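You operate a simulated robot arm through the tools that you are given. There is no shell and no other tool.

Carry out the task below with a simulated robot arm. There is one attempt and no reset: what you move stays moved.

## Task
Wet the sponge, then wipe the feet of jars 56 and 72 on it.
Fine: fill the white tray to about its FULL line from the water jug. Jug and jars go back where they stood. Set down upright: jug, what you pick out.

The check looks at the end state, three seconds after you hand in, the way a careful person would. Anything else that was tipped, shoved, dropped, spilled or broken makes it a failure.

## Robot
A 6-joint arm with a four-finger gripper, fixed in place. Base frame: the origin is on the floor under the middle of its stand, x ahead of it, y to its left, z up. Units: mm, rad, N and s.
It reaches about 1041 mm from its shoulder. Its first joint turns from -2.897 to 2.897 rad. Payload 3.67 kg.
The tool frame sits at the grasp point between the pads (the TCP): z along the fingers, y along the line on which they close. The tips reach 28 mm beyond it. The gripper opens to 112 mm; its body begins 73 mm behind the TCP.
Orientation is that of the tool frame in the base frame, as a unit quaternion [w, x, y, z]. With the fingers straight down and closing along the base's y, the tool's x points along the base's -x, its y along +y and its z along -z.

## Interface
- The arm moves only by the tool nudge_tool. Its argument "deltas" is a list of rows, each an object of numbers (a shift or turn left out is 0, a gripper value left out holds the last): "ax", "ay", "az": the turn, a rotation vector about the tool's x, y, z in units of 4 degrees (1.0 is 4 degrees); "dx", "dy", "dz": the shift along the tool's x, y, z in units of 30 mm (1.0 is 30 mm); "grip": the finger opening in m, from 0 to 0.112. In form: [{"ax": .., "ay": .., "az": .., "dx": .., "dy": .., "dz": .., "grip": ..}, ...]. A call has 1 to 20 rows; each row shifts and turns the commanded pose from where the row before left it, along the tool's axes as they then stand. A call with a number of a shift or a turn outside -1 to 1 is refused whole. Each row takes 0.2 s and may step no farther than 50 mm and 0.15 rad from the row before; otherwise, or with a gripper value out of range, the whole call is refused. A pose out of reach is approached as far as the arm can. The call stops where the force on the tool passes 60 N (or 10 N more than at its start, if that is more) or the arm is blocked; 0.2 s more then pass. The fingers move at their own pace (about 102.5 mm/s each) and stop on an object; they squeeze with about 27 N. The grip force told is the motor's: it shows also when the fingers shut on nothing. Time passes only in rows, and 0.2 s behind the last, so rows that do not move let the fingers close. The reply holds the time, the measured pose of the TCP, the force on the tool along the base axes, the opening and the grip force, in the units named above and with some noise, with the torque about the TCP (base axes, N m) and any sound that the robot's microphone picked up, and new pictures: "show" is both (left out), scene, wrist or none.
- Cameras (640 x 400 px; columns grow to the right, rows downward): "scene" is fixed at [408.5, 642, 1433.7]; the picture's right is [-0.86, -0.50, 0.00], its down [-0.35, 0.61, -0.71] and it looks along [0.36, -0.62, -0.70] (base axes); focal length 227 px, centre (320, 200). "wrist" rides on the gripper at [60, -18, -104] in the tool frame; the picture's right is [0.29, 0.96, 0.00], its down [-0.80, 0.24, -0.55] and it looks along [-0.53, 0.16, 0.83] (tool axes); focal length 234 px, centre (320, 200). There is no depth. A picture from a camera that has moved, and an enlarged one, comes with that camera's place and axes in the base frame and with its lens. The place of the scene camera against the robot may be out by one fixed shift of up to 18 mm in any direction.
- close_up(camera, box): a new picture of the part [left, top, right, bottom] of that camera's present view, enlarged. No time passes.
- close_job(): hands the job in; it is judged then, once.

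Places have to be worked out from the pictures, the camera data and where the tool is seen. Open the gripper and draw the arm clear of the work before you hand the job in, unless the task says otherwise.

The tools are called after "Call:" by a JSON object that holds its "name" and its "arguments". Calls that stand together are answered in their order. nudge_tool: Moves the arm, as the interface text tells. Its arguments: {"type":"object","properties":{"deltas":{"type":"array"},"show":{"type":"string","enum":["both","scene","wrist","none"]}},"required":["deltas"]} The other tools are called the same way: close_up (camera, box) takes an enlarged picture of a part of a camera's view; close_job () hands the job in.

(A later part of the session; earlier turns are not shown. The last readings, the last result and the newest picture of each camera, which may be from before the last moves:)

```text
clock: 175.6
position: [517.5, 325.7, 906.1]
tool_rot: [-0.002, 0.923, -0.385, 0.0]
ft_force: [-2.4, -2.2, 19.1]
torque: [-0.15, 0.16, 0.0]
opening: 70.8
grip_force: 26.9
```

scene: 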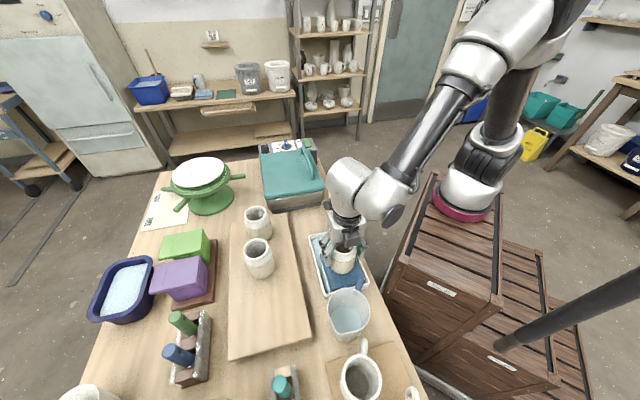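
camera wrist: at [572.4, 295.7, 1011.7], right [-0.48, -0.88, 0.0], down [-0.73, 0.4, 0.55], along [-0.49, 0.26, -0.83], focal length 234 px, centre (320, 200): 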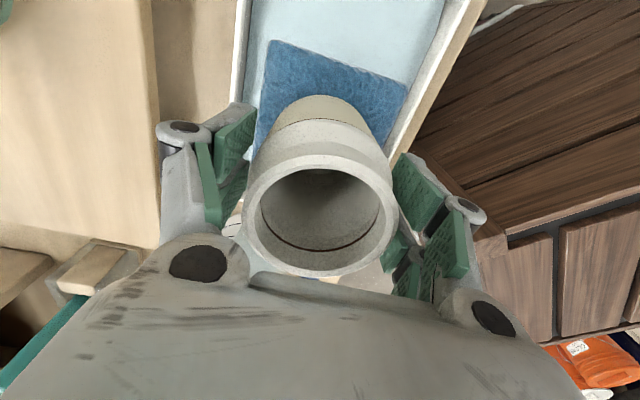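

Contact is at 19 N with the original grip offset restored. Now strokes with a steady small downward bias.

Call:
{"name": "nudge_tool", "arguments": {"deltas": [{"dx": 0.35, "dz": 0.006}, {"dx": 0.35, "dz": 0.006}, {"dx": -0.35, "dz": 0.006}, {"dx": -0.35, "dz": 0.006}, {"dx": -0.35, "dz": 0.006}, {"dx": -0.35, "dz": 0.006}, {"dx": 0.35, "dz": 0.006}, {"dx": 0.35, "dz": 0.006}, {"dy": 0.3, "dz": 0.006}, {"dy": 0.3, "dz": 0.006}, {"dy": -0.3, "dz": 0.006}, {"dy": -0.3, "dz": 0.006}, {"dy": -0.3, "dz": 0.006}, {"dy": -0.3, "dz": 0.006}, {"dy": 0.3, "dz": 0.006}, {"dy": 0.3, "dz": 0.006}], "show": "none"}}

Call:
{"name": "close_up", "arguments": {"camera": "scene", "box": [330, 265, 354, 280]}}

```text
clock: 179.0
position: [518.4, 328.4, 903.1]
tool_rot: [-0.003, 0.924, -0.383, 0.001]
ft_force: [6.7, 5.3, 19.8]
torque: [0.23, -0.28, 0.0]
opening: 71.1
grip_force: 26.8
```

```text
16.00 times, centred on (342, 272) of scene
camera zoom: at [408.5, 642.0, 1433.7], right [-0.86, -0.5, 0.0], down [-0.35, 0.61, -0.71], along [0.36, -0.62, -0.7], focal length 3638 px, centre (-32, -960)
```

zoom: 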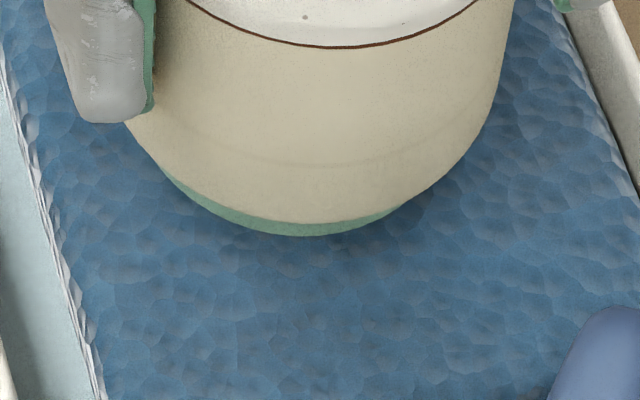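

Jar 72's ring is now smooth with no pale blotches, unlike jar 27's spotted ring, which reads as glaze beads wiped off the waxed foot. I'm lifting jar 72 and carrying it back above its place.

Call:
{"name": "nudge_tool", "arguments": {"deltas": [{"dz": -0.1}, {"dz": -0.4}, {"dz": -0.7}, {"dz": -0.7}, {"dz": -0.7}, {"dz": -0.4}, {"dx": -0.1513, "dy": -0.3937}, {"dx": -0.3026, "dy": -0.7874}, {"dx": -0.3026, "dy": -0.7874}, {"dx": -0.3026, "dy": -0.7874}, {"dx": -0.3026, "dy": -0.7874}, {"dx": -0.3026, "dy": -0.7874}, {"dx": -0.3026, "dy": -0.7874}, {"dx": -0.3026, "dy": -0.7874}, {"dx": -0.3026, "dy": -0.7874}, {"dx": -0.1513, "dy": -0.3937}, {}, {}]}}

Call:
{"name": "close_up", "arguments": {"camera": "scene", "box": [225, 220, 305, 300]}}

```text
clock: 182.8
position: [611.4, 535.6, 991.1]
tool_rot: [0.0, 0.923, -0.384, 0.0]
ft_force: [0.7, 0.2, -2.9]
torque: [-0.01, 0.0, -0.03]
opening: 70.6
grip_force: 27.3
camera wrist: at [665.5, 504.4, 1098.0], right [-0.48, -0.88, 0.0], down [-0.73, 0.4, 0.55], along [-0.49, 0.26, -0.83], focal length 234 px, centre (320, 200)
```

scene: 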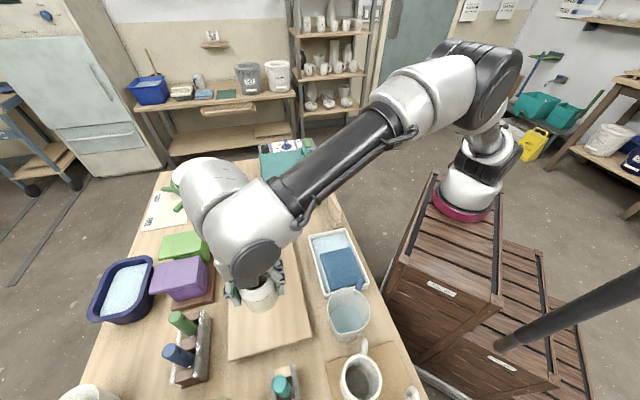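
wrist: 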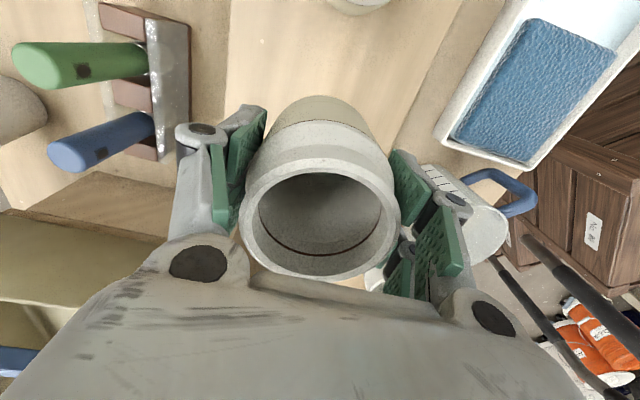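

```text
5.00 times, centred on (265, 260) of scene
camera zoom: at [408.5, 642.0, 1433.7], right [-0.86, -0.5, 0.0], down [-0.35, 0.61, -0.71], along [0.36, -0.62, -0.7], focal length 1137 px, centre (595, -100)
```

zoom: 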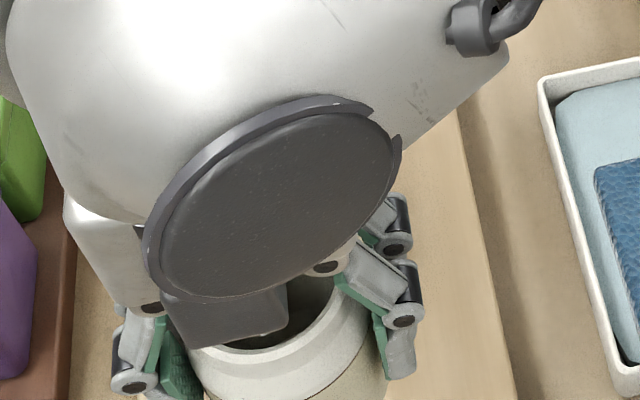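

The jar is above its home spot. I'm lowering to about 8 mm above the board and then creeping to contact.

Call:
{"name": "nudge_tool", "arguments": {"deltas": [{"dz": 0.4}, {"dz": 0.6}, {"dz": 0.6}, {"dz": 0.5}, {"dz": 0.25}, {"dz": 0.1}, {}, {}], "show": "none"}}

Call:
{"name": "nudge_tool", "arguments": {"deltas": [{"dz": 0.05}, {"dz": 0.03}, {}, {}], "show": "none"}}

Call:
{"name": "nudge_tool", "arguments": {"deltas": [{"dz": 0.035}, {}, {}], "show": "none"}}

```text
clock: 184.6
position: [609.9, 534.9, 918.6]
tool_rot: [0.0, 0.923, -0.384, -0.001]
ft_force: [-0.3, 0.2, -3.2]
torque: [0.0, 0.06, 0.0]
opening: 71.2
grip_force: 27.3
```

```text
clock: 185.6
position: [610.1, 534.7, 916.1]
tool_rot: [-0.001, 0.923, -0.384, 0.0]
ft_force: [0.0, 0.7, -3.4]
torque: [-0.02, 0.02, 0.0]
opening: 70.9
grip_force: 26.8
```

```text
clock: 186.4
position: [610.9, 535.1, 914.6]
tool_rot: [0.0, 0.923, -0.384, 0.001]
ft_force: [-0.4, 0.0, -3.0]
torque: [0.0, -0.01, -0.01]
opening: 70.9
grip_force: 27.0
```

Call:
{"name": "nudge_tool", "arguments": {"deltas": [{"dz": 0.035}, {"dz": 0.02}, {}, {}], "show": "none"}}

Call:
{"name": "nudge_tool", "arguments": {"deltas": [{"dz": 0.035}, {}, {}], "show": "none"}}

Call:
{"name": "nudge_tool", "arguments": {"deltas": [{"dz": 0.03}, {}, {}], "show": "none"}}

```text
clock: 187.4
position: [610.0, 535.4, 913.5]
tool_rot: [0.0, 0.923, -0.384, 0.0]
ft_force: [0.2, 0.2, -3.3]
torque: [0.0, 0.0, -0.02]
opening: 70.7
grip_force: 27.0
```

```text
clock: 188.2
position: [611.8, 535.0, 912.1]
tool_rot: [0.0, 0.923, -0.384, 0.0]
ft_force: [0.5, 0.0, -2.9]
torque: [0.0, 0.0, 0.0]
opening: 70.8
grip_force: 26.7
```

```text
clock: 189.0
position: [612.2, 535.1, 912.1]
tool_rot: [0.001, 0.923, -0.385, 0.0]
ft_force: [0.2, -0.4, -4.1]
torque: [0.02, -0.01, -0.01]
opening: 70.8
grip_force: 27.1
```

Call:
{"name": "nudge_tool", "arguments": {"deltas": [{"dz": 0.035}, {}, {}], "show": "none"}}

Call:
{"name": "nudge_tool", "arguments": {"deltas": [{"dz": 0.03}, {}, {}], "show": "none"}}

Call:
{"name": "nudge_tool", "arguments": {"deltas": [{"dz": 0.025}, {}, {}], "show": "none"}}

```text
clock: 189.8
position: [611.0, 534.2, 910.2]
tool_rot: [0.0, 0.923, -0.384, 0.0]
ft_force: [0.7, 0.4, -2.7]
torque: [-0.03, 0.0, -0.02]
opening: 70.7
grip_force: 26.7
```

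```text
clock: 190.6
position: [610.4, 535.6, 909.7]
tool_rot: [0.001, 0.923, -0.385, 0.0]
ft_force: [-0.5, -0.5, -3.2]
torque: [-0.03, 0.0, -0.04]
opening: 70.9
grip_force: 26.8
```

```text
clock: 191.4
position: [610.3, 533.6, 909.6]
tool_rot: [0.0, 0.923, -0.384, 0.0]
ft_force: [-0.5, 0.0, -3.6]
torque: [0.01, 0.0, 0.02]
opening: 70.7
grip_force: 26.9
```

Still free at TCP z≈909. Continuing in ~0.8 mm steps toward the expected board contact.

Call:
{"name": "nudge_tool", "arguments": {"deltas": [{"dz": 0.025}, {}, {}], "show": "none"}}

Call:
{"name": "nudge_tool", "arguments": {"deltas": [{"dz": 0.025}, {}, {}], "show": "none"}}

Call:
{"name": "nudge_tool", "arguments": {"deltas": [{"dz": 0.025}, {}, {}], "show": "none"}}

```text
clock: 192.2
position: [611.1, 534.6, 909.3]
tool_rot: [0.0, 0.923, -0.384, 0.001]
ft_force: [0.7, 0.6, -1.6]
torque: [0.05, 0.01, -0.01]
opening: 71.1
grip_force: 27.2
```

```text
clock: 193.0
position: [610.3, 534.4, 908.3]
tool_rot: [-0.001, 0.923, -0.384, 0.0]
ft_force: [-2.5, 2.1, 9.7]
torque: [-0.02, 0.2, -0.03]
opening: 70.7
grip_force: 27.0
```

```text
clock: 193.8
position: [611.1, 533.3, 908.0]
tool_rot: [-0.002, 0.924, -0.383, 0.0]
ft_force: [5.7, 7.6, 20.9]
torque: [0.28, -0.2, 0.0]
opening: 71.1
grip_force: 27.1
```

The jar is seated on the board. I'm backing off slightly, opening gently and rising straight up.

Call:
{"name": "nudge_tool", "arguments": {"deltas": [{"dz": -0.025}, {}, {"grip": 0.0715}, {"grip": 0.073}, {"grip": 0.076}, {"grip": 0.082}, {"grip": 0.09}, {"grip": 0.1}, {}, {"dz": -0.3}, {"dz": -0.6}, {"dz": -0.8}, {"dz": -0.8}, {"dz": -0.8}, {"dz": -0.8}, {"dz": -0.8}, {"dz": -0.6}, {}]}}

Call:
{"name": "close_up", "arguments": {"camera": "wrist", "box": [220, 30, 420, 180]}}

Call:
{"name": "close_up", "arguments": {"camera": "scene", "box": [235, 270, 295, 330]}}

```text
clock: 197.6
position: [612.1, 534.0, 1071.6]
tool_rot: [0.0, 0.923, -0.385, 0.001]
ft_force: [-0.7, -0.1, -0.8]
torque: [0.0, -0.01, 0.05]
opening: 99.9
grip_force: 0.0
camera wrist: at [666.3, 503.6, 1176.6], right [-0.48, -0.88, 0.0], down [-0.73, 0.4, 0.55], along [-0.49, 0.26, -0.83], focal length 234 px, centre (320, 200)
```

scene: 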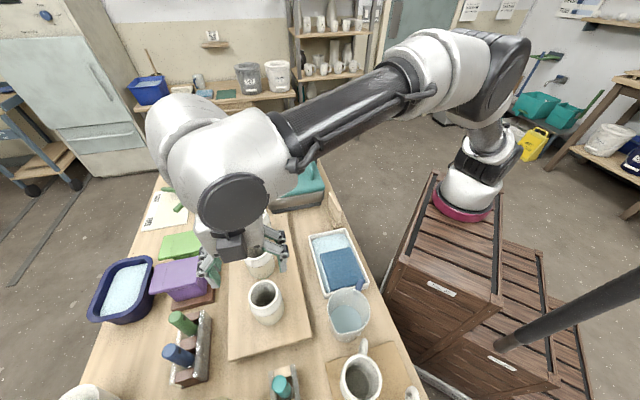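
wrist: 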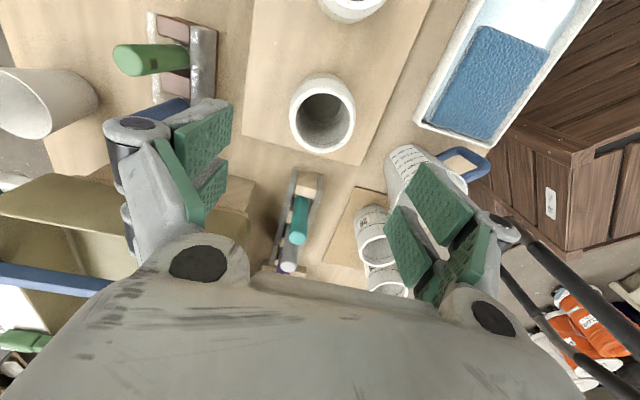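

```text
2.67 times, centred on (320, 105) of wrist
camera zoom: at [666.3, 503.6, 1176.6], right [-0.48, -0.88, 0.0], down [-0.73, 0.4, 0.55], along [-0.49, 0.26, -0.83], focal length 624 px, centre (320, 453)
```

zoom: 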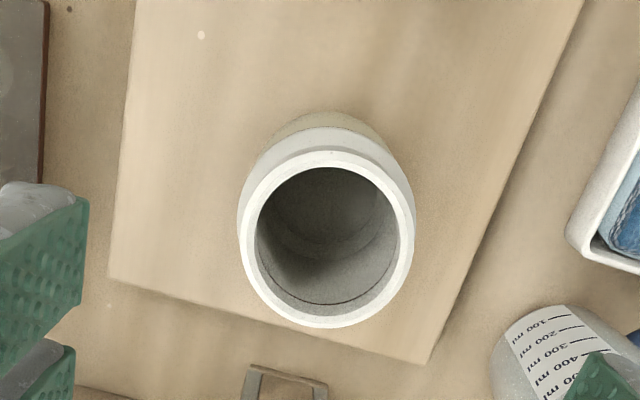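

```text
6.67 times, centred on (265, 300) of scene
camera zoom: at [408.5, 642.0, 1433.7], right [-0.86, -0.5, 0.0], down [-0.35, 0.61, -0.71], along [0.36, -0.62, -0.7], focal length 1516 px, centre (687, -467)
```

zoom: 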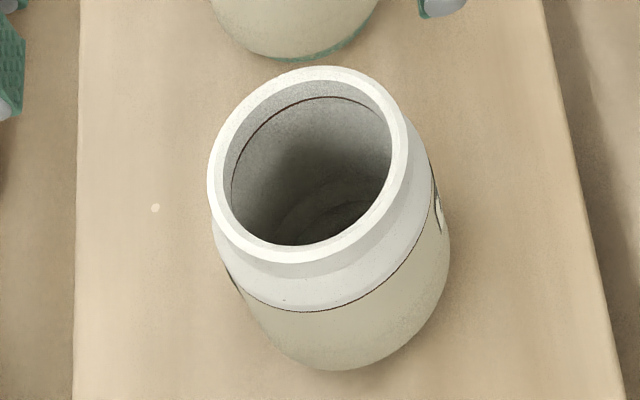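

Jar 72 is back within about 2 mm, upright. I want to see its foot from the robot side before repeating on jar 56, so I'm yawing and moving to a viewpoint like the earlier label view.

Call:
{"name": "nudge_tool", "arguments": {"deltas": [{"az": 1}, {"az": 1}, {"az": 1}, {"az": 1}, {"az": 1}, {"az": 1}, {"az": 1}, {"az": 1}, {"az": 1}, {"az": 1}, {"az": 1}, {"az": 1}, {"az": 1}, {"az": 1}, {"az": 1}, {"az": 1}, {"az": 1}, {"az": 1}, {"az": 1}, {"az": 1}], "show": "none"}}

Call:
{"name": "nudge_tool", "arguments": {"deltas": [{"az": 1}, {"az": 0.7}, {"dx": 0.742, "dy": -0.517, "dz": 0.343}, {"dx": 0.742, "dy": -0.517, "dz": 0.343}, {"dx": 0.742, "dy": -0.517, "dz": 0.343}, {"dx": 0.742, "dy": -0.517, "dz": 0.343}, {"dx": 0.742, "dy": -0.517, "dz": 0.343}, {"dx": 0.742, "dy": -0.517, "dz": 0.343}, {"dx": 0.742, "dy": -0.517, "dz": 0.343}, {}]}}

Call:
{"name": "close_up", "arguments": {"camera": "wrist", "box": [300, 160, 420, 290]}}

Call:
{"name": "close_up", "arguments": {"camera": "wrist", "box": [230, 130, 330, 230]}}

```text
clock: 201.8
position: [611.5, 533.0, 1072.1]
tool_rot: [0.0, -0.459, 0.889, 0.0]
ft_force: [0.0, -0.6, -0.1]
torque: [0.0, 0.0, -0.02]
opening: 100.3
grip_force: 0.0
```

```text
clock: 204.0
position: [587.2, 346.3, 1002.4]
tool_rot: [0.0, -0.407, 0.914, 0.0]
ft_force: [0.5, -0.7, 0.1]
torque: [-0.01, 0.0, 0.01]
opening: 100.0
grip_force: 0.0
camera wrist: at [560.0, 289.4, 1106.5], right [-0.9, 0.43, 0.0], down [0.35, 0.75, 0.55], along [0.24, 0.5, -0.83], focal length 234 px, centre (320, 200)
```

scene: 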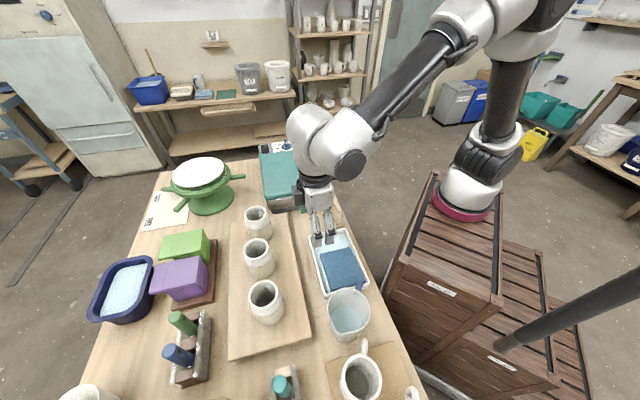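
wrist: 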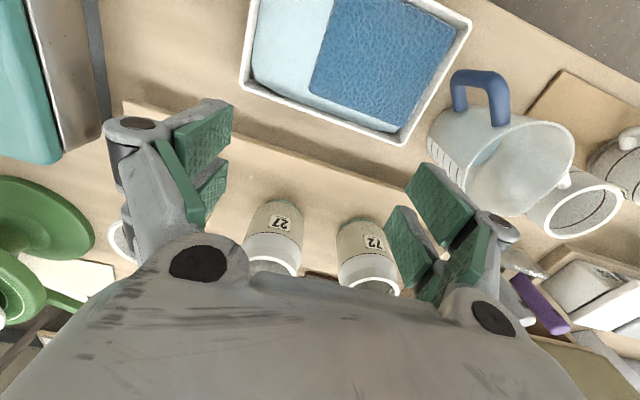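

```text
3.08 times, centred on (360, 225) of wrist
camera zoom: at [560.0, 289.4, 1106.5], right [-0.9, 0.43, 0.0], down [0.35, 0.75, 0.55], along [0.24, 0.5, -0.83], focal length 720 px, centre (197, 123)
```

zoom: 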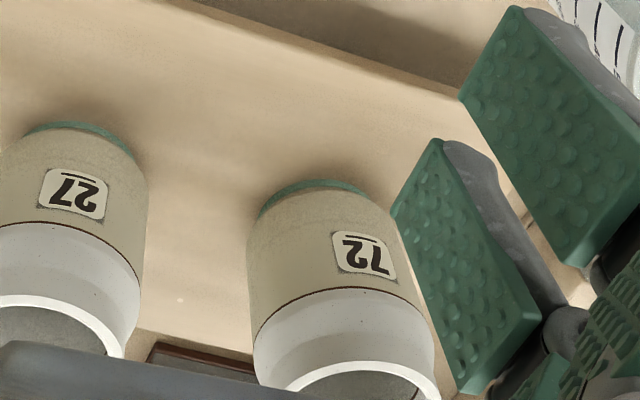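

```text
4.00 times, centred on (280, 180) of wrist
camera zoom: at [560.0, 289.4, 1106.5], right [-0.9, 0.43, 0.0], down [0.35, 0.75, 0.55], along [0.24, 0.5, -0.83], focal length 937 px, centre (480, 280)
```

zoom: 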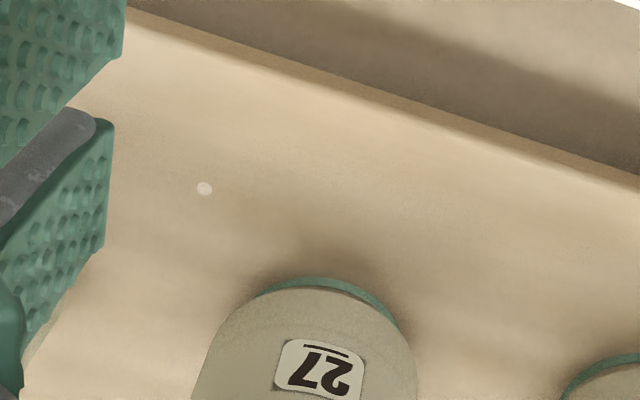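

I'm zooming tightly on both foot rings for comparison.

Call:
{"name": "close_up", "arguments": {"camera": "wrist", "box": [336, 211, 384, 237]}}

Call:
{"name": "close_up", "arguments": {"camera": "wrist", "box": [256, 192, 304, 218]}}

```text
13.33 times, centred on (360, 224) of wrist
camera zoom: at [560.0, 289.4, 1106.5], right [-0.9, 0.43, 0.0], down [0.35, 0.75, 0.55], along [0.24, 0.5, -0.83], focal length 3122 px, centre (-213, -120)
```

zoom: 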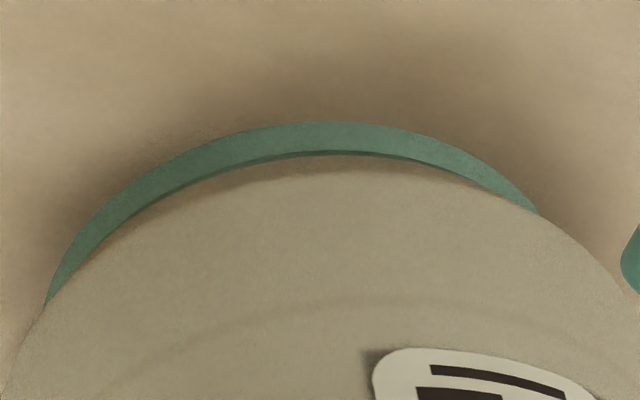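

```text
13.33 times, centred on (280, 205) of wrist
camera zoom: at [560.0, 289.4, 1106.5], right [-0.9, 0.43, 0.0], down [0.35, 0.75, 0.55], along [0.24, 0.5, -0.83], focal length 3122 px, centre (853, 133)
```

zoom: 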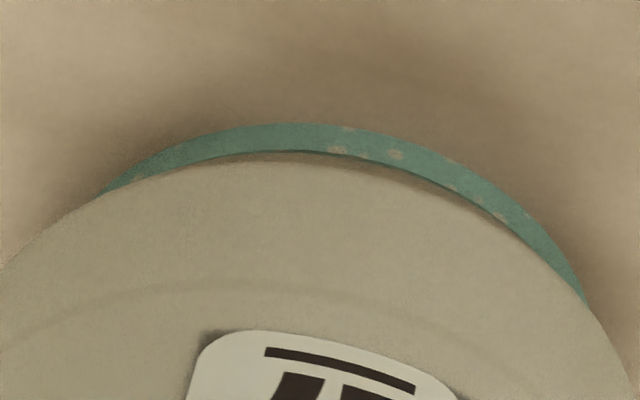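

Jar 27's untouched ring shows pale glaze beads, while jar 72's ring is clean and smooth, so the wipe on 72 is complete. I'm now yawing back and moving above jar 56.

Call:
{"name": "nudge_tool", "arguments": {"deltas": [{"az": -1, "dz": -0.13}, {"az": -1, "dz": -0.13}, {"az": -1, "dz": -0.13}, {"az": -1, "dz": -0.13}, {"az": -1, "dz": -0.13}, {"az": -1, "dz": -0.13}, {"az": -1, "dz": -0.13}, {"az": -1, "dz": -0.13}, {"az": -1, "dz": -0.13}, {"az": -1, "dz": -0.13}, {"az": -1, "dz": -0.13}, {"az": -1, "dz": -0.13}, {"az": -1, "dz": -0.13}, {"az": -1, "dz": -0.13}, {"az": -1, "dz": -0.13}, {"az": -1, "dz": -0.13}, {"az": -1, "dz": -0.13}, {"az": -1, "dz": -0.13}, {"az": -1, "dz": -0.13}, {"az": -1, "dz": -0.13}], "show": "none"}}

Call:
{"name": "nudge_tool", "arguments": {"deltas": [{"az": -1}, {"az": -0.7}, {"dx": 0.583, "dy": -0.7086}, {"dx": 0.583, "dy": -0.7086}, {"dx": 0.583, "dy": -0.7086}, {"dx": 0.583, "dy": -0.7086}, {"dx": 0.583, "dy": -0.7086}, {"dx": 0.583, "dy": -0.7086}, {"dx": 0.583, "dy": -0.7086}, {}, {}]}}

Call:
{"name": "close_up", "arguments": {"camera": "wrist", "box": [220, 30, 420, 180]}}

```text
clock: 208.2
position: [587.1, 346.1, 1079.0]
tool_rot: [-0.001, 0.899, -0.438, -0.002]
ft_force: [-0.6, -0.8, -0.1]
torque: [-0.02, 0.0, -0.05]
opening: 100.3
grip_force: 0.0
```

```text
clock: 210.6
position: [779.5, 362.9, 1079.4]
tool_rot: [0.0, 0.923, -0.385, 0.0]
ft_force: [0.6, 0.8, -0.1]
torque: [0.01, 0.02, 0.0]
opening: 100.4
grip_force: 0.1
camera wrist: at [834.6, 332.5, 1184.9], right [-0.48, -0.88, 0.0], down [-0.73, 0.4, 0.55], along [-0.49, 0.26, -0.83], focal length 234 px, centre (320, 200)
```

scene: 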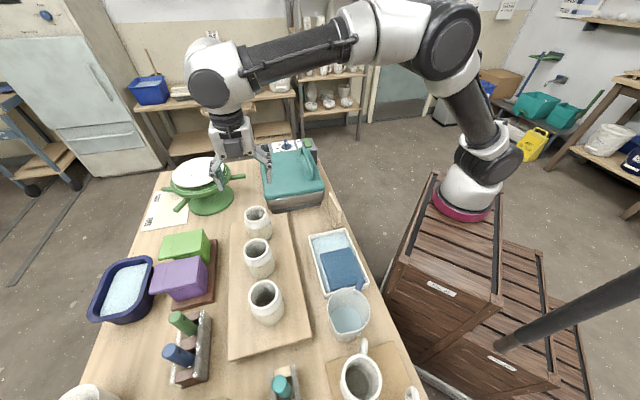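
wrist: 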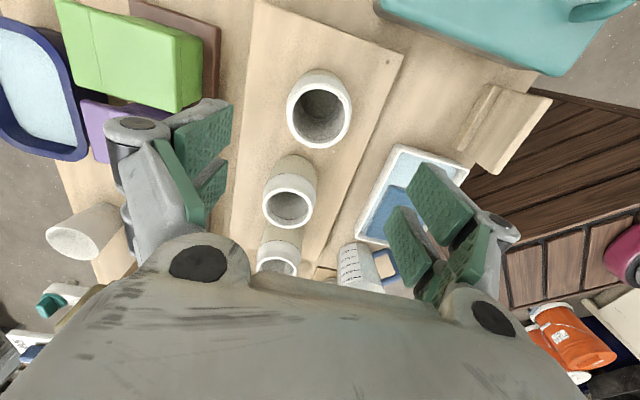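

```text
2.67 times, centred on (320, 105) of wrist
camera zoom: at [834.6, 332.5, 1184.9], right [-0.48, -0.88, 0.0], down [-0.73, 0.4, 0.55], along [-0.49, 0.26, -0.83], focal length 624 px, centre (320, 453)
```

zoom: 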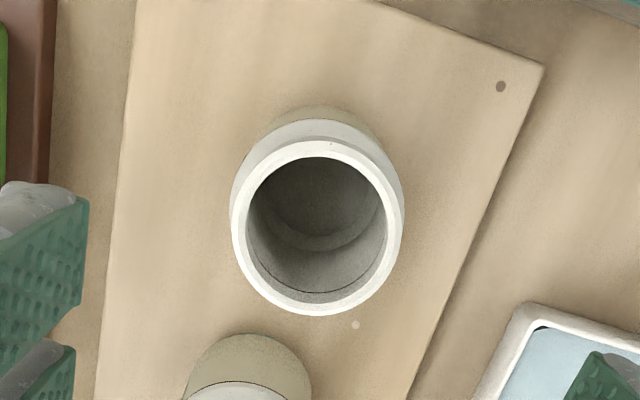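

Jar 56's mouth is centred within about 1 mm. I'm descending around it and closing gently, as with jar 72.

Call:
{"name": "nudge_tool", "arguments": {"deltas": [{"dx": 0.02, "dy": -0.035, "grip": 0.1}, {"dz": 0.7}, {"dz": 0.8}, {"dz": 0.8}, {"dz": 0.8}, {"dz": 0.6}, {"dz": 0.4}, {"dz": 0.4}, {"dz": 0.4}, {"dz": 0.4}, {"dz": 0.21}, {}, {}], "show": "both"}}

```text
clock: 213.4
position: [782.1, 365.3, 913.7]
tool_rot: [0.0, 0.923, -0.385, 0.0]
ft_force: [0.2, 0.5, -0.1]
torque: [0.0, 0.01, -0.01]
opening: 100.0
grip_force: 0.0
camera wrist: at [835.7, 333.8, 1018.5], right [-0.48, -0.88, 0.0], down [-0.73, 0.4, 0.55], along [-0.49, 0.26, -0.83], focal length 234 px, centre (320, 200)
```

scene: 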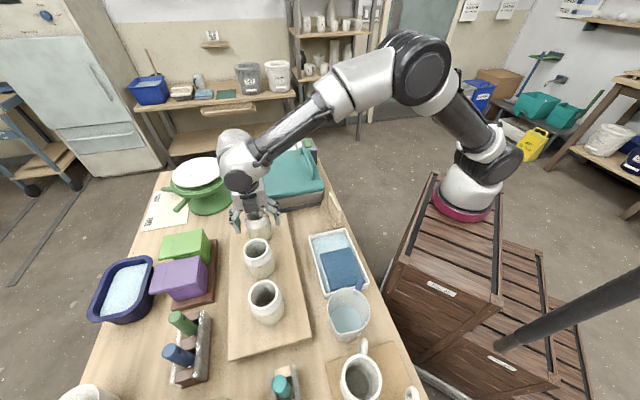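
wrist: 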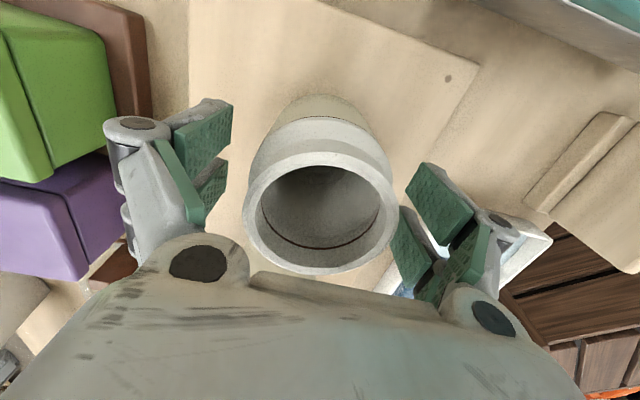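

Jar 56 is centred between the pads and the fingers are clear of the boxes. Closing on it.

Call:
{"name": "nudge_tool", "arguments": {"deltas": [{"grip": 0.085}, {"grip": 0.076}, {"grip": 0.072}, {"grip": 0.069}, {"grip": 0.066}, {"grip": 0.06}, {"grip": 0.05}, {}, {}], "show": "none"}}

Call:
{"name": "nudge_tool", "arguments": {"deltas": [{"dz": -0.05}, {"dz": -0.1}, {"dz": -0.2}, {"dz": -0.3}, {"dz": -0.3}, {}, {}], "show": "wrist"}}

```text
clock: 215.4
position: [781.4, 364.1, 912.9]
tool_rot: [0.0, 0.923, -0.384, 0.0]
ft_force: [0.0, -0.4, 2.0]
torque: [-0.03, 0.06, -0.03]
opening: 70.9
grip_force: 27.0
```

```text
clock: 217.0
position: [781.8, 363.3, 941.4]
tool_rot: [0.0, 0.923, -0.384, 0.001]
ft_force: [0.3, -0.7, -2.7]
torque: [-0.01, 0.03, -0.03]
opening: 70.9
grip_force: 26.6
camera wrist: at [836.2, 333.1, 1046.9], right [-0.48, -0.88, 0.0], down [-0.73, 0.4, 0.55], along [-0.49, 0.26, -0.83], focal length 234 px, centre (320, 200)
```

wrist: 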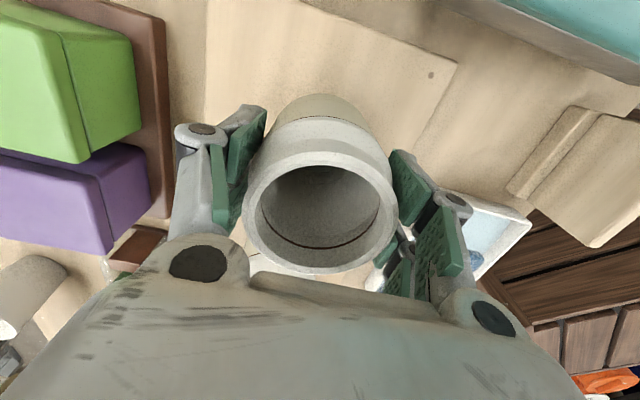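

Jar 56 is lifted (about 3 N). I'm raising it higher and carrying it over the sponge, passing well clear of jar 27.

Call:
{"name": "nudge_tool", "arguments": {"deltas": [{"dz": -0.4}, {"dz": -0.7}, {"dz": -0.7}, {"dz": -0.65}, {"dx": -0.294, "dy": 0.3943}, {"dx": -0.588, "dy": 0.7886}, {"dx": -0.588, "dy": 0.7886}, {"dx": -0.588, "dy": 0.7886}, {"dx": -0.588, "dy": 0.7886}, {"dx": -0.588, "dy": 0.7886}, {"dx": -0.588, "dy": 0.7886}, {"dx": -0.588, "dy": 0.7886}, {"dx": -0.588, "dy": 0.7886}, {"dx": -0.294, "dy": 0.3943}, {}, {}]}}

Call:
{"name": "close_up", "arguments": {"camera": "scene", "box": [325, 235, 375, 270]}}

```text
clock: 220.4
position: [517.2, 324.4, 1013.4]
tool_rot: [0.0, 0.923, -0.384, -0.001]
ft_force: [0.1, 0.2, -3.2]
torque: [0.0, -0.02, 0.01]
opening: 70.8
grip_force: 26.9
camera wrist: at [571.2, 293.8, 1120.0], right [-0.48, -0.88, 0.0], down [-0.73, 0.4, 0.55], along [-0.49, 0.26, -0.83], focal length 234 px, centre (320, 200)
```

scene: 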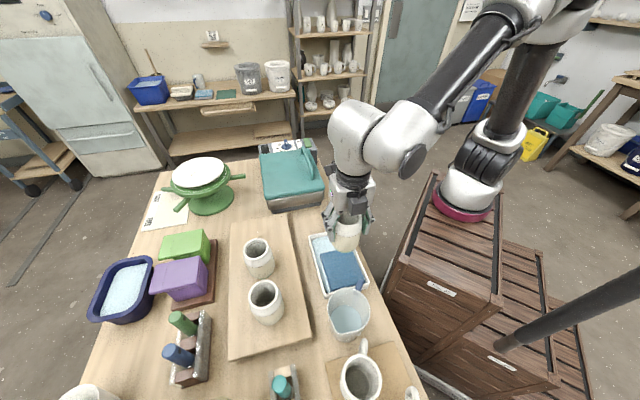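
wrist: 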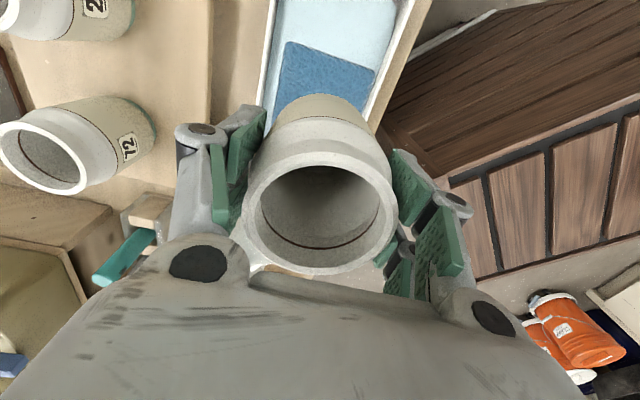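

```text
11.43 times, centred on (350, 252) of scene
camera zoom: at [408.5, 642.0, 1433.7], right [-0.86, -0.5, 0.0], down [-0.35, 0.61, -0.71], along [0.36, -0.62, -0.7], focal length 2598 px, centre (-23, -400)
```

zoom: 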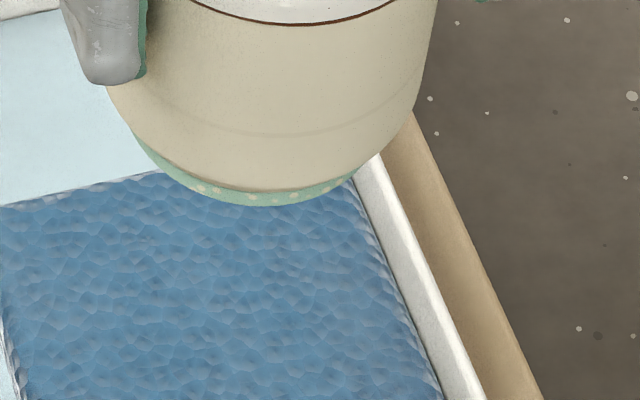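

Jar 56's foot ring clearly shows the pale glaze beads that need wiping. I'm lowering to just above the sponge and creeping to contact.

Call:
{"name": "nudge_tool", "arguments": {"deltas": [{"dz": 0.4}, {"dz": 0.6}, {"dz": 0.7}, {"dz": 0.7}, {"dz": 0.5}, {"dz": 0.3}, {"dz": 0.1}, {}, {}], "show": "none"}}

Call:
{"name": "nudge_tool", "arguments": {"deltas": [{"dz": 0.05}, {"dz": 0.05}, {}, {}], "show": "none"}}

Call:
{"name": "nudge_tool", "arguments": {"deltas": [{"dz": 0.03}, {}, {}], "show": "none"}}

```text
clock: 222.4
position: [516.3, 325.2, 916.3]
tool_rot: [0.001, 0.923, -0.384, 0.0]
ft_force: [0.2, 0.2, -2.4]
torque: [0.01, -0.01, 0.01]
opening: 70.9
grip_force: 26.5
```

```text
clock: 223.4
position: [517.2, 325.5, 912.4]
tool_rot: [0.0, 0.923, -0.384, 0.001]
ft_force: [0.1, 0.4, -2.7]
torque: [-0.02, -0.01, -0.02]
opening: 70.9
grip_force: 27.4
```

```text
clock: 224.2
position: [518.1, 325.6, 911.1]
tool_rot: [0.0, 0.923, -0.385, 0.001]
ft_force: [0.0, 0.3, -3.7]
torque: [-0.02, -0.04, 0.0]
opening: 70.7
grip_force: 27.2
```

Call:
{"name": "nudge_tool", "arguments": {"deltas": [{"dz": 0.03}, {"dz": 0.02}, {}, {}], "show": "none"}}

Call:
{"name": "nudge_tool", "arguments": {"deltas": [{"dz": 0.03}, {}, {}], "show": "none"}}

Call:
{"name": "nudge_tool", "arguments": {"deltas": [{"dz": 0.025}, {}, {}], "show": "none"}}

```text
clock: 225.2
position: [516.6, 325.8, 910.6]
tool_rot: [0.0, 0.923, -0.384, -0.001]
ft_force: [-0.6, -0.7, -3.1]
torque: [0.04, -0.03, 0.01]
opening: 71.1
grip_force: 27.4
```

```text
clock: 226.0
position: [518.3, 326.8, 910.3]
tool_rot: [0.0, 0.923, -0.385, -0.001]
ft_force: [0.2, 0.0, -2.8]
torque: [0.0, 0.02, 0.01]
opening: 70.8
grip_force: 28.0
```

```text
clock: 226.8
position: [517.2, 325.7, 907.8]
tool_rot: [0.001, 0.923, -0.384, 0.0]
ft_force: [-0.4, 0.3, -2.9]
torque: [-0.01, 0.02, 0.03]
opening: 71.0
grip_force: 27.0
```

Call:
{"name": "nudge_tool", "arguments": {"deltas": [{"dz": 0.025}, {}, {}], "show": "none"}}

Call:
{"name": "nudge_tool", "arguments": {"deltas": [{"dz": 0.02}, {}, {}], "show": "none"}}

Call:
{"name": "nudge_tool", "arguments": {"deltas": [{"dz": 0.015}, {}, {}], "show": "none"}}

```text
clock: 227.6
position: [517.7, 325.5, 907.4]
tool_rot: [-0.001, 0.923, -0.384, 0.0]
ft_force: [0.8, 0.3, -3.0]
torque: [-0.02, 0.0, 0.0]
opening: 70.8
grip_force: 26.8
```

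```text
clock: 228.4
position: [518.7, 326.2, 906.5]
tool_rot: [0.0, 0.923, -0.384, 0.0]
ft_force: [0.6, -0.2, -3.4]
torque: [-0.05, 0.0, 0.0]
opening: 71.1
grip_force: 26.7
```

```text
clock: 229.2
position: [516.9, 325.2, 907.1]
tool_rot: [0.0, 0.923, -0.384, 0.0]
ft_force: [2.0, -0.7, 0.8]
torque: [-0.04, -0.05, 0.04]
opening: 70.6
grip_force: 27.0
```

Contact has just begun (force up about 4 N). I'm pressing slightly and starting the strokes with a small downward bias.

Call:
{"name": "nudge_tool", "arguments": {"deltas": [{"dz": 0.015}, {}, {"dx": 0.3, "dz": 0.005}, {"dx": 0.35, "dz": 0.005}, {"dx": -0.35, "dz": 0.005}, {"dx": -0.3, "dz": 0.005}, {"dx": -0.3, "dz": 0.005}, {"dx": -0.35, "dz": 0.005}, {"dx": 0.35, "dz": 0.005}, {"dx": 0.3, "dz": 0.005}, {"dy": 0.3, "dz": 0.005}, {"dy": 0.25, "dz": 0.005}, {"dy": -0.25, "dz": 0.005}, {"dy": -0.3, "dz": 0.005}, {"dy": -0.3, "dz": 0.005}, {"dy": -0.25, "dz": 0.005}, {"dy": 0.25, "dz": 0.005}, {"dy": 0.3, "dz": 0.005}], "show": "none"}}

Call:
{"name": "close_up", "arguments": {"camera": "scene", "box": [330, 265, 354, 280]}}

```text
clock: 233.0
position: [518.6, 327.8, 904.6]
tool_rot: [-0.001, 0.923, -0.384, 0.0]
ft_force: [4.2, 3.5, 7.4]
torque: [-0.07, -0.13, 0.06]
opening: 70.8
grip_force: 26.6
```

```text
16.00 times, centred on (342, 272) of scene
camera zoom: at [408.5, 642.0, 1433.7], right [-0.86, -0.5, 0.0], down [-0.35, 0.61, -0.71], along [0.36, -0.62, -0.7], focal length 3638 px, centre (-32, -960)
```

zoom: 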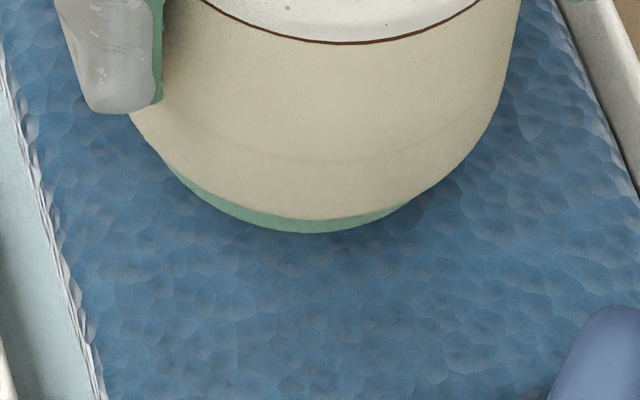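

The pale beads on jar 56's ring are gone. One more set of strokes for certainty, including diagonals.

Call:
{"name": "nudge_tool", "arguments": {"deltas": [{"dx": 0.3, "dz": 0.005}, {"dx": 0.35, "dz": 0.005}, {"dx": -0.35, "dz": 0.005}, {"dx": -0.3, "dz": 0.005}, {"dx": -0.3, "dz": 0.005}, {"dx": -0.35, "dz": 0.005}, {"dx": 0.35, "dz": 0.005}, {"dx": 0.3, "dz": 0.005}, {"dx": 0.25, "dy": 0.25, "dz": 0.005}, {"dx": -0.25, "dy": -0.25, "dz": 0.005}, {"dx": -0.25, "dy": -0.25, "dz": 0.005}, {"dx": 0.25, "dy": 0.25, "dz": 0.005}, {"dx": 0.25, "dy": -0.25, "dz": 0.005}, {"dx": -0.25, "dy": 0.25, "dz": 0.005}, {"dx": -0.25, "dy": 0.25, "dz": 0.005}, {"dx": 0.25, "dy": -0.25, "dz": 0.005}], "show": "none"}}

Call:
{"name": "close_up", "arguments": {"camera": "scene", "box": [300, 220, 380, 300]}}

```text
clock: 236.4
position: [515.8, 325.4, 903.3]
tool_rot: [0.0, 0.923, -0.384, 0.0]
ft_force: [-9.5, -0.6, 17.0]
torque: [0.03, 0.5, 0.0]
opening: 71.0
grip_force: 27.2
```

```text
5.00 times, centred on (340, 260) of scene
camera zoom: at [408.5, 642.0, 1433.7], right [-0.86, -0.5, 0.0], down [-0.35, 0.61, -0.71], along [0.36, -0.62, -0.7], focal length 1137 px, centre (220, -100)
```

zoom: 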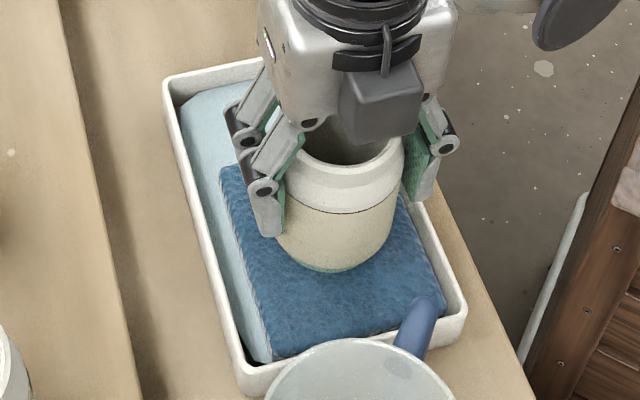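

Jar 56 is done. I'm lifting it high and carrying it back above its place along the same path.

Call:
{"name": "nudge_tool", "arguments": {"deltas": [{"dz": -0.1}, {"dz": -0.4}, {"dz": -0.8}, {"dz": -0.9}, {"dz": -0.9}, {"dz": -0.6}, {"dx": 0.294, "dy": -0.3943}, {"dx": 0.588, "dy": -0.7886}, {"dx": 0.588, "dy": -0.7886}, {"dx": 0.588, "dy": -0.7886}, {"dx": 0.588, "dy": -0.7886}, {"dx": 0.588, "dy": -0.7886}, {"dx": 0.588, "dy": -0.7886}, {"dx": 0.588, "dy": -0.7886}, {"dx": 0.588, "dy": -0.7886}, {"dx": 0.294, "dy": -0.3943}, {}, {}]}}

```text
clock: 240.2
position: [781.1, 362.7, 1012.8]
tool_rot: [-0.001, 0.923, -0.384, 0.0]
ft_force: [0.5, 0.7, -3.4]
torque: [0.01, 0.01, 0.01]
opening: 71.0
grip_force: 27.0
camera wrist: at [836.1, 333.4, 1119.4], right [-0.48, -0.88, 0.0], down [-0.73, 0.4, 0.55], along [-0.49, 0.26, -0.83], focal length 234 px, centre (320, 200)
```

scene: 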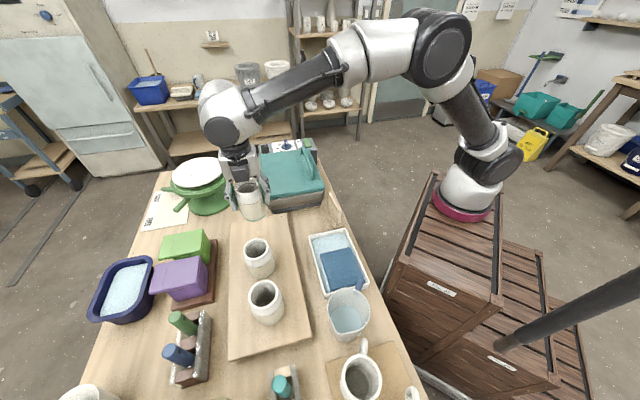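
wrist: 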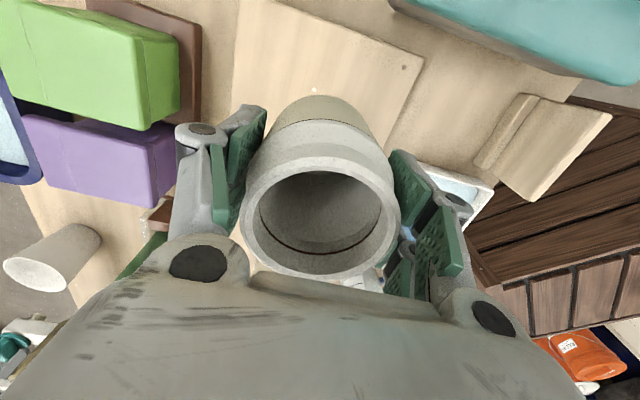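

The jar is over its home spot. I'm lowering to about 5 mm above the expected board contact, then creeping.

Call:
{"name": "nudge_tool", "arguments": {"deltas": [{"dz": 0.4}, {"dz": 0.6}, {"dz": 0.7}, {"dz": 0.7}, {"dz": 0.5}, {"dz": 0.25}, {"dz": 0.1}, {}, {}], "show": "none"}}

Call:
{"name": "nudge_tool", "arguments": {"deltas": [{"dz": 0.03}, {"dz": 0.02}, {}, {}], "show": "none"}}

Call:
{"name": "nudge_tool", "arguments": {"deltas": [{"dz": 0.03}, {}, {}], "show": "none"}}

```text
clock: 242.2
position: [781.0, 364.8, 915.4]
tool_rot: [0.0, 0.923, -0.384, 0.0]
ft_force: [-0.4, 0.2, -3.1]
torque: [0.0, -0.03, -0.03]
opening: 70.5
grip_force: 26.8
```

```text
clock: 243.2
position: [780.0, 365.1, 914.7]
tool_rot: [-0.001, 0.923, -0.385, 0.0]
ft_force: [0.0, -0.2, -3.1]
torque: [-0.01, 0.01, -0.01]
opening: 71.0
grip_force: 26.9
```

```text
clock: 244.0
position: [780.5, 364.0, 913.4]
tool_rot: [0.0, 0.923, -0.385, -0.001]
ft_force: [0.3, 0.1, -3.3]
torque: [0.01, 0.01, 0.02]
opening: 70.9
grip_force: 27.0
```

Call:
{"name": "nudge_tool", "arguments": {"deltas": [{"dz": 0.035}, {}, {}], "show": "none"}}

Call:
{"name": "nudge_tool", "arguments": {"deltas": [{"dz": 0.03}, {}, {}], "show": "none"}}

Call:
{"name": "nudge_tool", "arguments": {"deltas": [{"dz": 0.03}, {}, {}], "show": "none"}}

```text
clock: 244.8
position: [779.5, 363.7, 912.1]
tool_rot: [0.0, 0.923, -0.384, 0.001]
ft_force: [0.2, -0.1, -3.2]
torque: [0.02, 0.02, 0.04]
opening: 70.9
grip_force: 26.7
```

```text
clock: 245.6
position: [780.4, 363.9, 912.3]
tool_rot: [0.0, 0.923, -0.385, 0.0]
ft_force: [-0.3, 0.0, -4.4]
torque: [0.03, 0.03, -0.03]
opening: 70.8
grip_force: 26.9
```

```text
clock: 246.4
position: [780.0, 364.1, 911.3]
tool_rot: [0.0, 0.923, -0.384, 0.0]
ft_force: [-0.1, -0.5, -3.9]
torque: [-0.01, 0.02, 0.0]
opening: 70.8
grip_force: 26.9
```

Call:
{"name": "nudge_tool", "arguments": {"deltas": [{"dz": 0.03}, {}, {}], "show": "none"}}

Call:
{"name": "nudge_tool", "arguments": {"deltas": [{"dz": 0.025}, {}, {}], "show": "none"}}

Call:
{"name": "nudge_tool", "arguments": {"deltas": [{"dz": 0.025}, {}, {}], "show": "none"}}

```text
clock: 247.2
position: [781.1, 364.9, 910.4]
tool_rot: [-0.001, 0.923, -0.384, 0.0]
ft_force: [0.4, -0.2, -3.9]
torque: [0.0, 0.03, -0.02]
opening: 70.8
grip_force: 27.1
```

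```text
clock: 248.0
position: [780.6, 364.7, 909.6]
tool_rot: [0.0, 0.923, -0.384, 0.0]
ft_force: [-0.7, 0.3, -3.3]
torque: [-0.01, 0.03, 0.0]
opening: 70.4
grip_force: 27.6
```

```text
clock: 248.8
position: [780.1, 364.1, 909.3]
tool_rot: [0.0, 0.923, -0.384, 0.0]
ft_force: [-1.0, 0.0, 2.2]
torque: [-0.11, 0.14, -0.01]
opening: 70.7
grip_force: 26.8
```

Contact has begun. I'm seating it with a slight press, easing back, then opening gently and rising.

Call:
{"name": "nudge_tool", "arguments": {"deltas": [{"dz": 0.02}, {}, {"dz": -0.022}, {}, {"grip": 0.0715}, {"grip": 0.073}, {"grip": 0.076}, {"grip": 0.082}, {"grip": 0.09}, {"grip": 0.1}, {}, {"dz": -0.3}, {"dz": -0.6}, {"dz": -0.8}, {"dz": -0.8}, {"dz": -0.8}, {"dz": -0.8}, {"dz": -0.8}, {"dz": -0.7}, {}]}}

Call:
{"name": "close_up", "arguments": {"camera": "wrist", "box": [220, 30, 420, 180]}}

Call:
{"name": "close_up", "arguments": {"camera": "scene", "box": [220, 190, 320, 340]}}

```text
clock: 253.0
position: [781.6, 363.5, 1077.0]
tool_rot: [0.001, 0.923, -0.384, -0.001]
ft_force: [0.8, -0.1, 0.7]
torque: [-0.03, 0.02, -0.02]
opening: 100.0
grip_force: 0.1
camera wrist: at [836.3, 333.7, 1183.1], right [-0.48, -0.88, 0.0], down [-0.73, 0.4, 0.55], along [-0.49, 0.26, -0.83], focal length 234 px, centre (320, 200)
```

scene: 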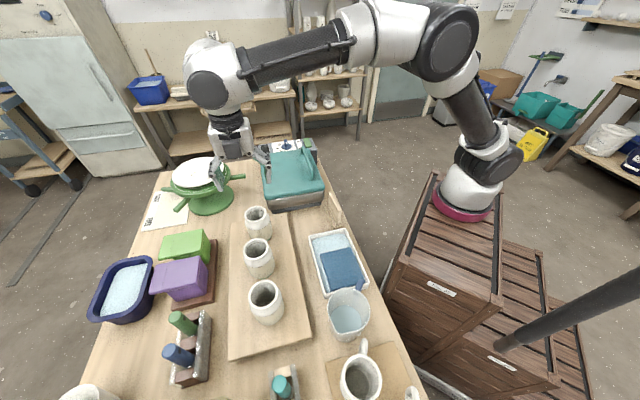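
wrist: 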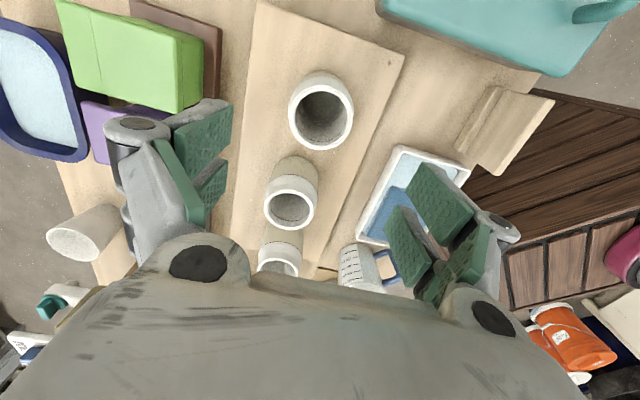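

```text
2.67 times, centred on (320, 105) of wrist
camera zoom: at [836.3, 333.7, 1183.1], right [-0.48, -0.88, 0.0], down [-0.73, 0.4, 0.55], along [-0.49, 0.26, -0.83], focal length 624 px, centre (320, 453)
```

zoom: 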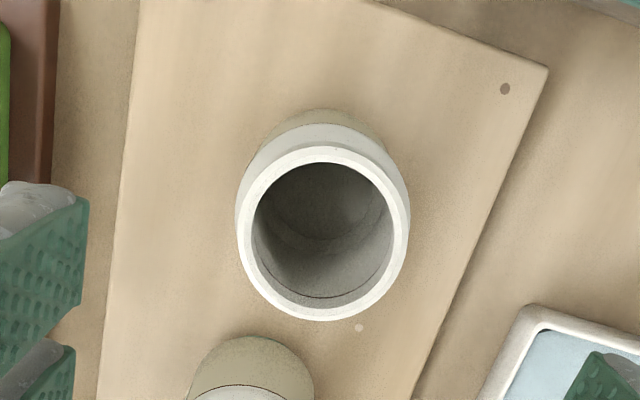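

```text
2.67 times, centred on (270, 265) of scene
camera zoom: at [408.5, 642.0, 1433.7], right [-0.86, -0.5, 0.0], down [-0.35, 0.61, -0.71], along [0.36, -0.62, -0.7], focal length 606 px, centre (453, 27)
```

zoom: 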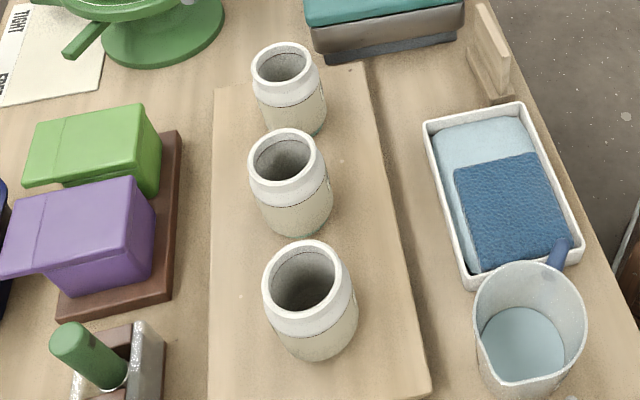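

Both jars are back in place and upright, and the scene matches the initial layout. I'm yawing and moving to the earlier viewpoint to verify the feet and the water level from the robot side.

Call:
{"name": "nudge_tool", "arguments": {"deltas": [{"az": 1}, {"az": 1}, {"az": 1}, {"az": 1}, {"az": 1}, {"az": 1}, {"az": 1}, {"az": 1}, {"az": 1}, {"az": 1}, {"az": 1}, {"az": 1}, {"az": 1}, {"az": 1}, {"az": 1}, {"az": 1}, {"az": 1}, {"az": 1}, {"az": 1}, {"az": 1}], "show": "none"}}

Call:
{"name": "nudge_tool", "arguments": {"deltas": [{"az": 1, "grip": 0.112}, {"az": 0.7}, {"dx": 0.841, "dy": 0.324}, {"dx": 0.841, "dy": 0.324}, {"dx": 0.841, "dy": 0.324}, {"dx": 0.841, "dy": 0.324}, {"dx": 0.841, "dy": 0.324}, {"dx": 0.841, "dy": 0.324}, {"dx": 0.841, "dy": 0.324}, {"dx": 0.841, "dy": 0.324}, {}]}}

Call:
{"name": "close_up", "arguments": {"camera": "wrist", "box": [200, 170, 420, 300]}}

Call:
{"name": "close_up", "arguments": {"camera": "wrist", "box": [284, 100, 364, 150]}}

```text
clock: 257.2
position: [780.5, 364.6, 1077.9]
tool_rot: [-0.001, -0.46, 0.888, 0.001]
ft_force: [-0.4, 0.0, -0.5]
torque: [-0.02, 0.01, -0.02]
opening: 100.0
grip_force: 0.2
```

```text
clock: 259.6
position: [589.6, 265.2, 1076.2]
tool_rot: [0.0, -0.407, 0.914, 0.0]
ft_force: [-0.3, 0.4, 0.2]
torque: [0.01, 0.0, 0.02]
opening: 111.7
grip_force: 0.0
camera wrist: at [561.3, 208.0, 1182.0], right [-0.9, 0.43, 0.0], down [0.35, 0.75, 0.55], along [0.24, 0.5, -0.83], focal length 234 px, centre (320, 200)
```

scene: 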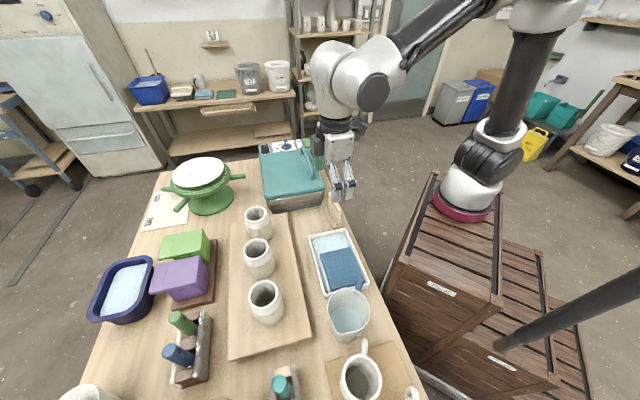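
wrist: 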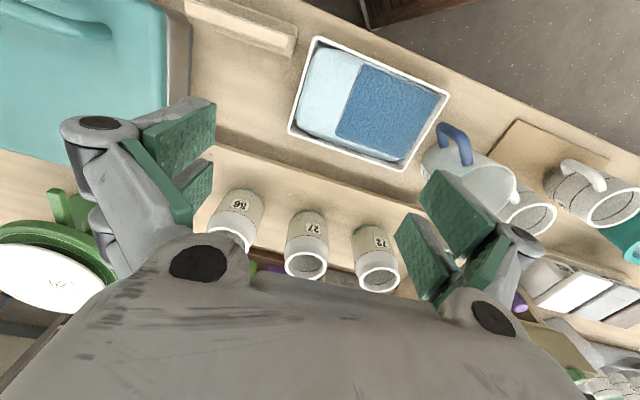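

```text
2.91 times, centred on (310, 235) of wrist
camera zoom: at [561.3, 208.0, 1182.0], right [-0.9, 0.43, 0.0], down [0.35, 0.75, 0.55], along [0.24, 0.5, -0.83], focal length 681 px, centre (349, 98)
```

zoom: 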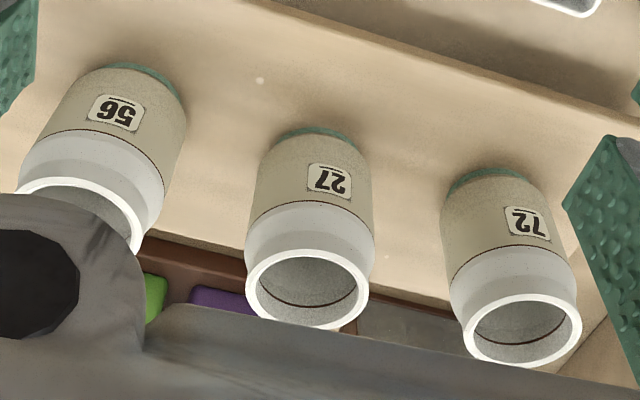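

```text
8.00 times, centred on (324, 125) of wrist
camera zoom: at [561.3, 208.0, 1182.0], right [-0.9, 0.43, 0.0], down [0.35, 0.75, 0.55], along [0.24, 0.5, -0.83], focal length 1873 px, centre (288, 800)
```

zoom: 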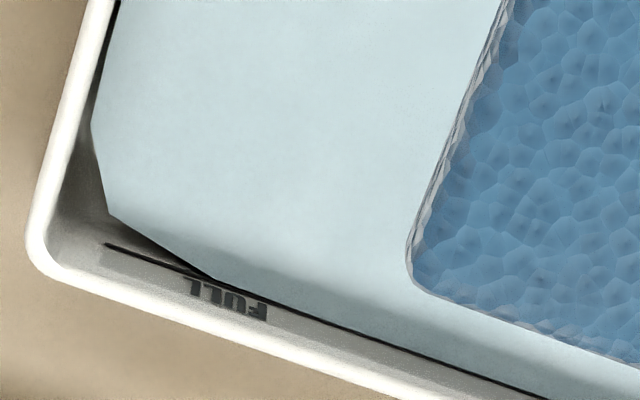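

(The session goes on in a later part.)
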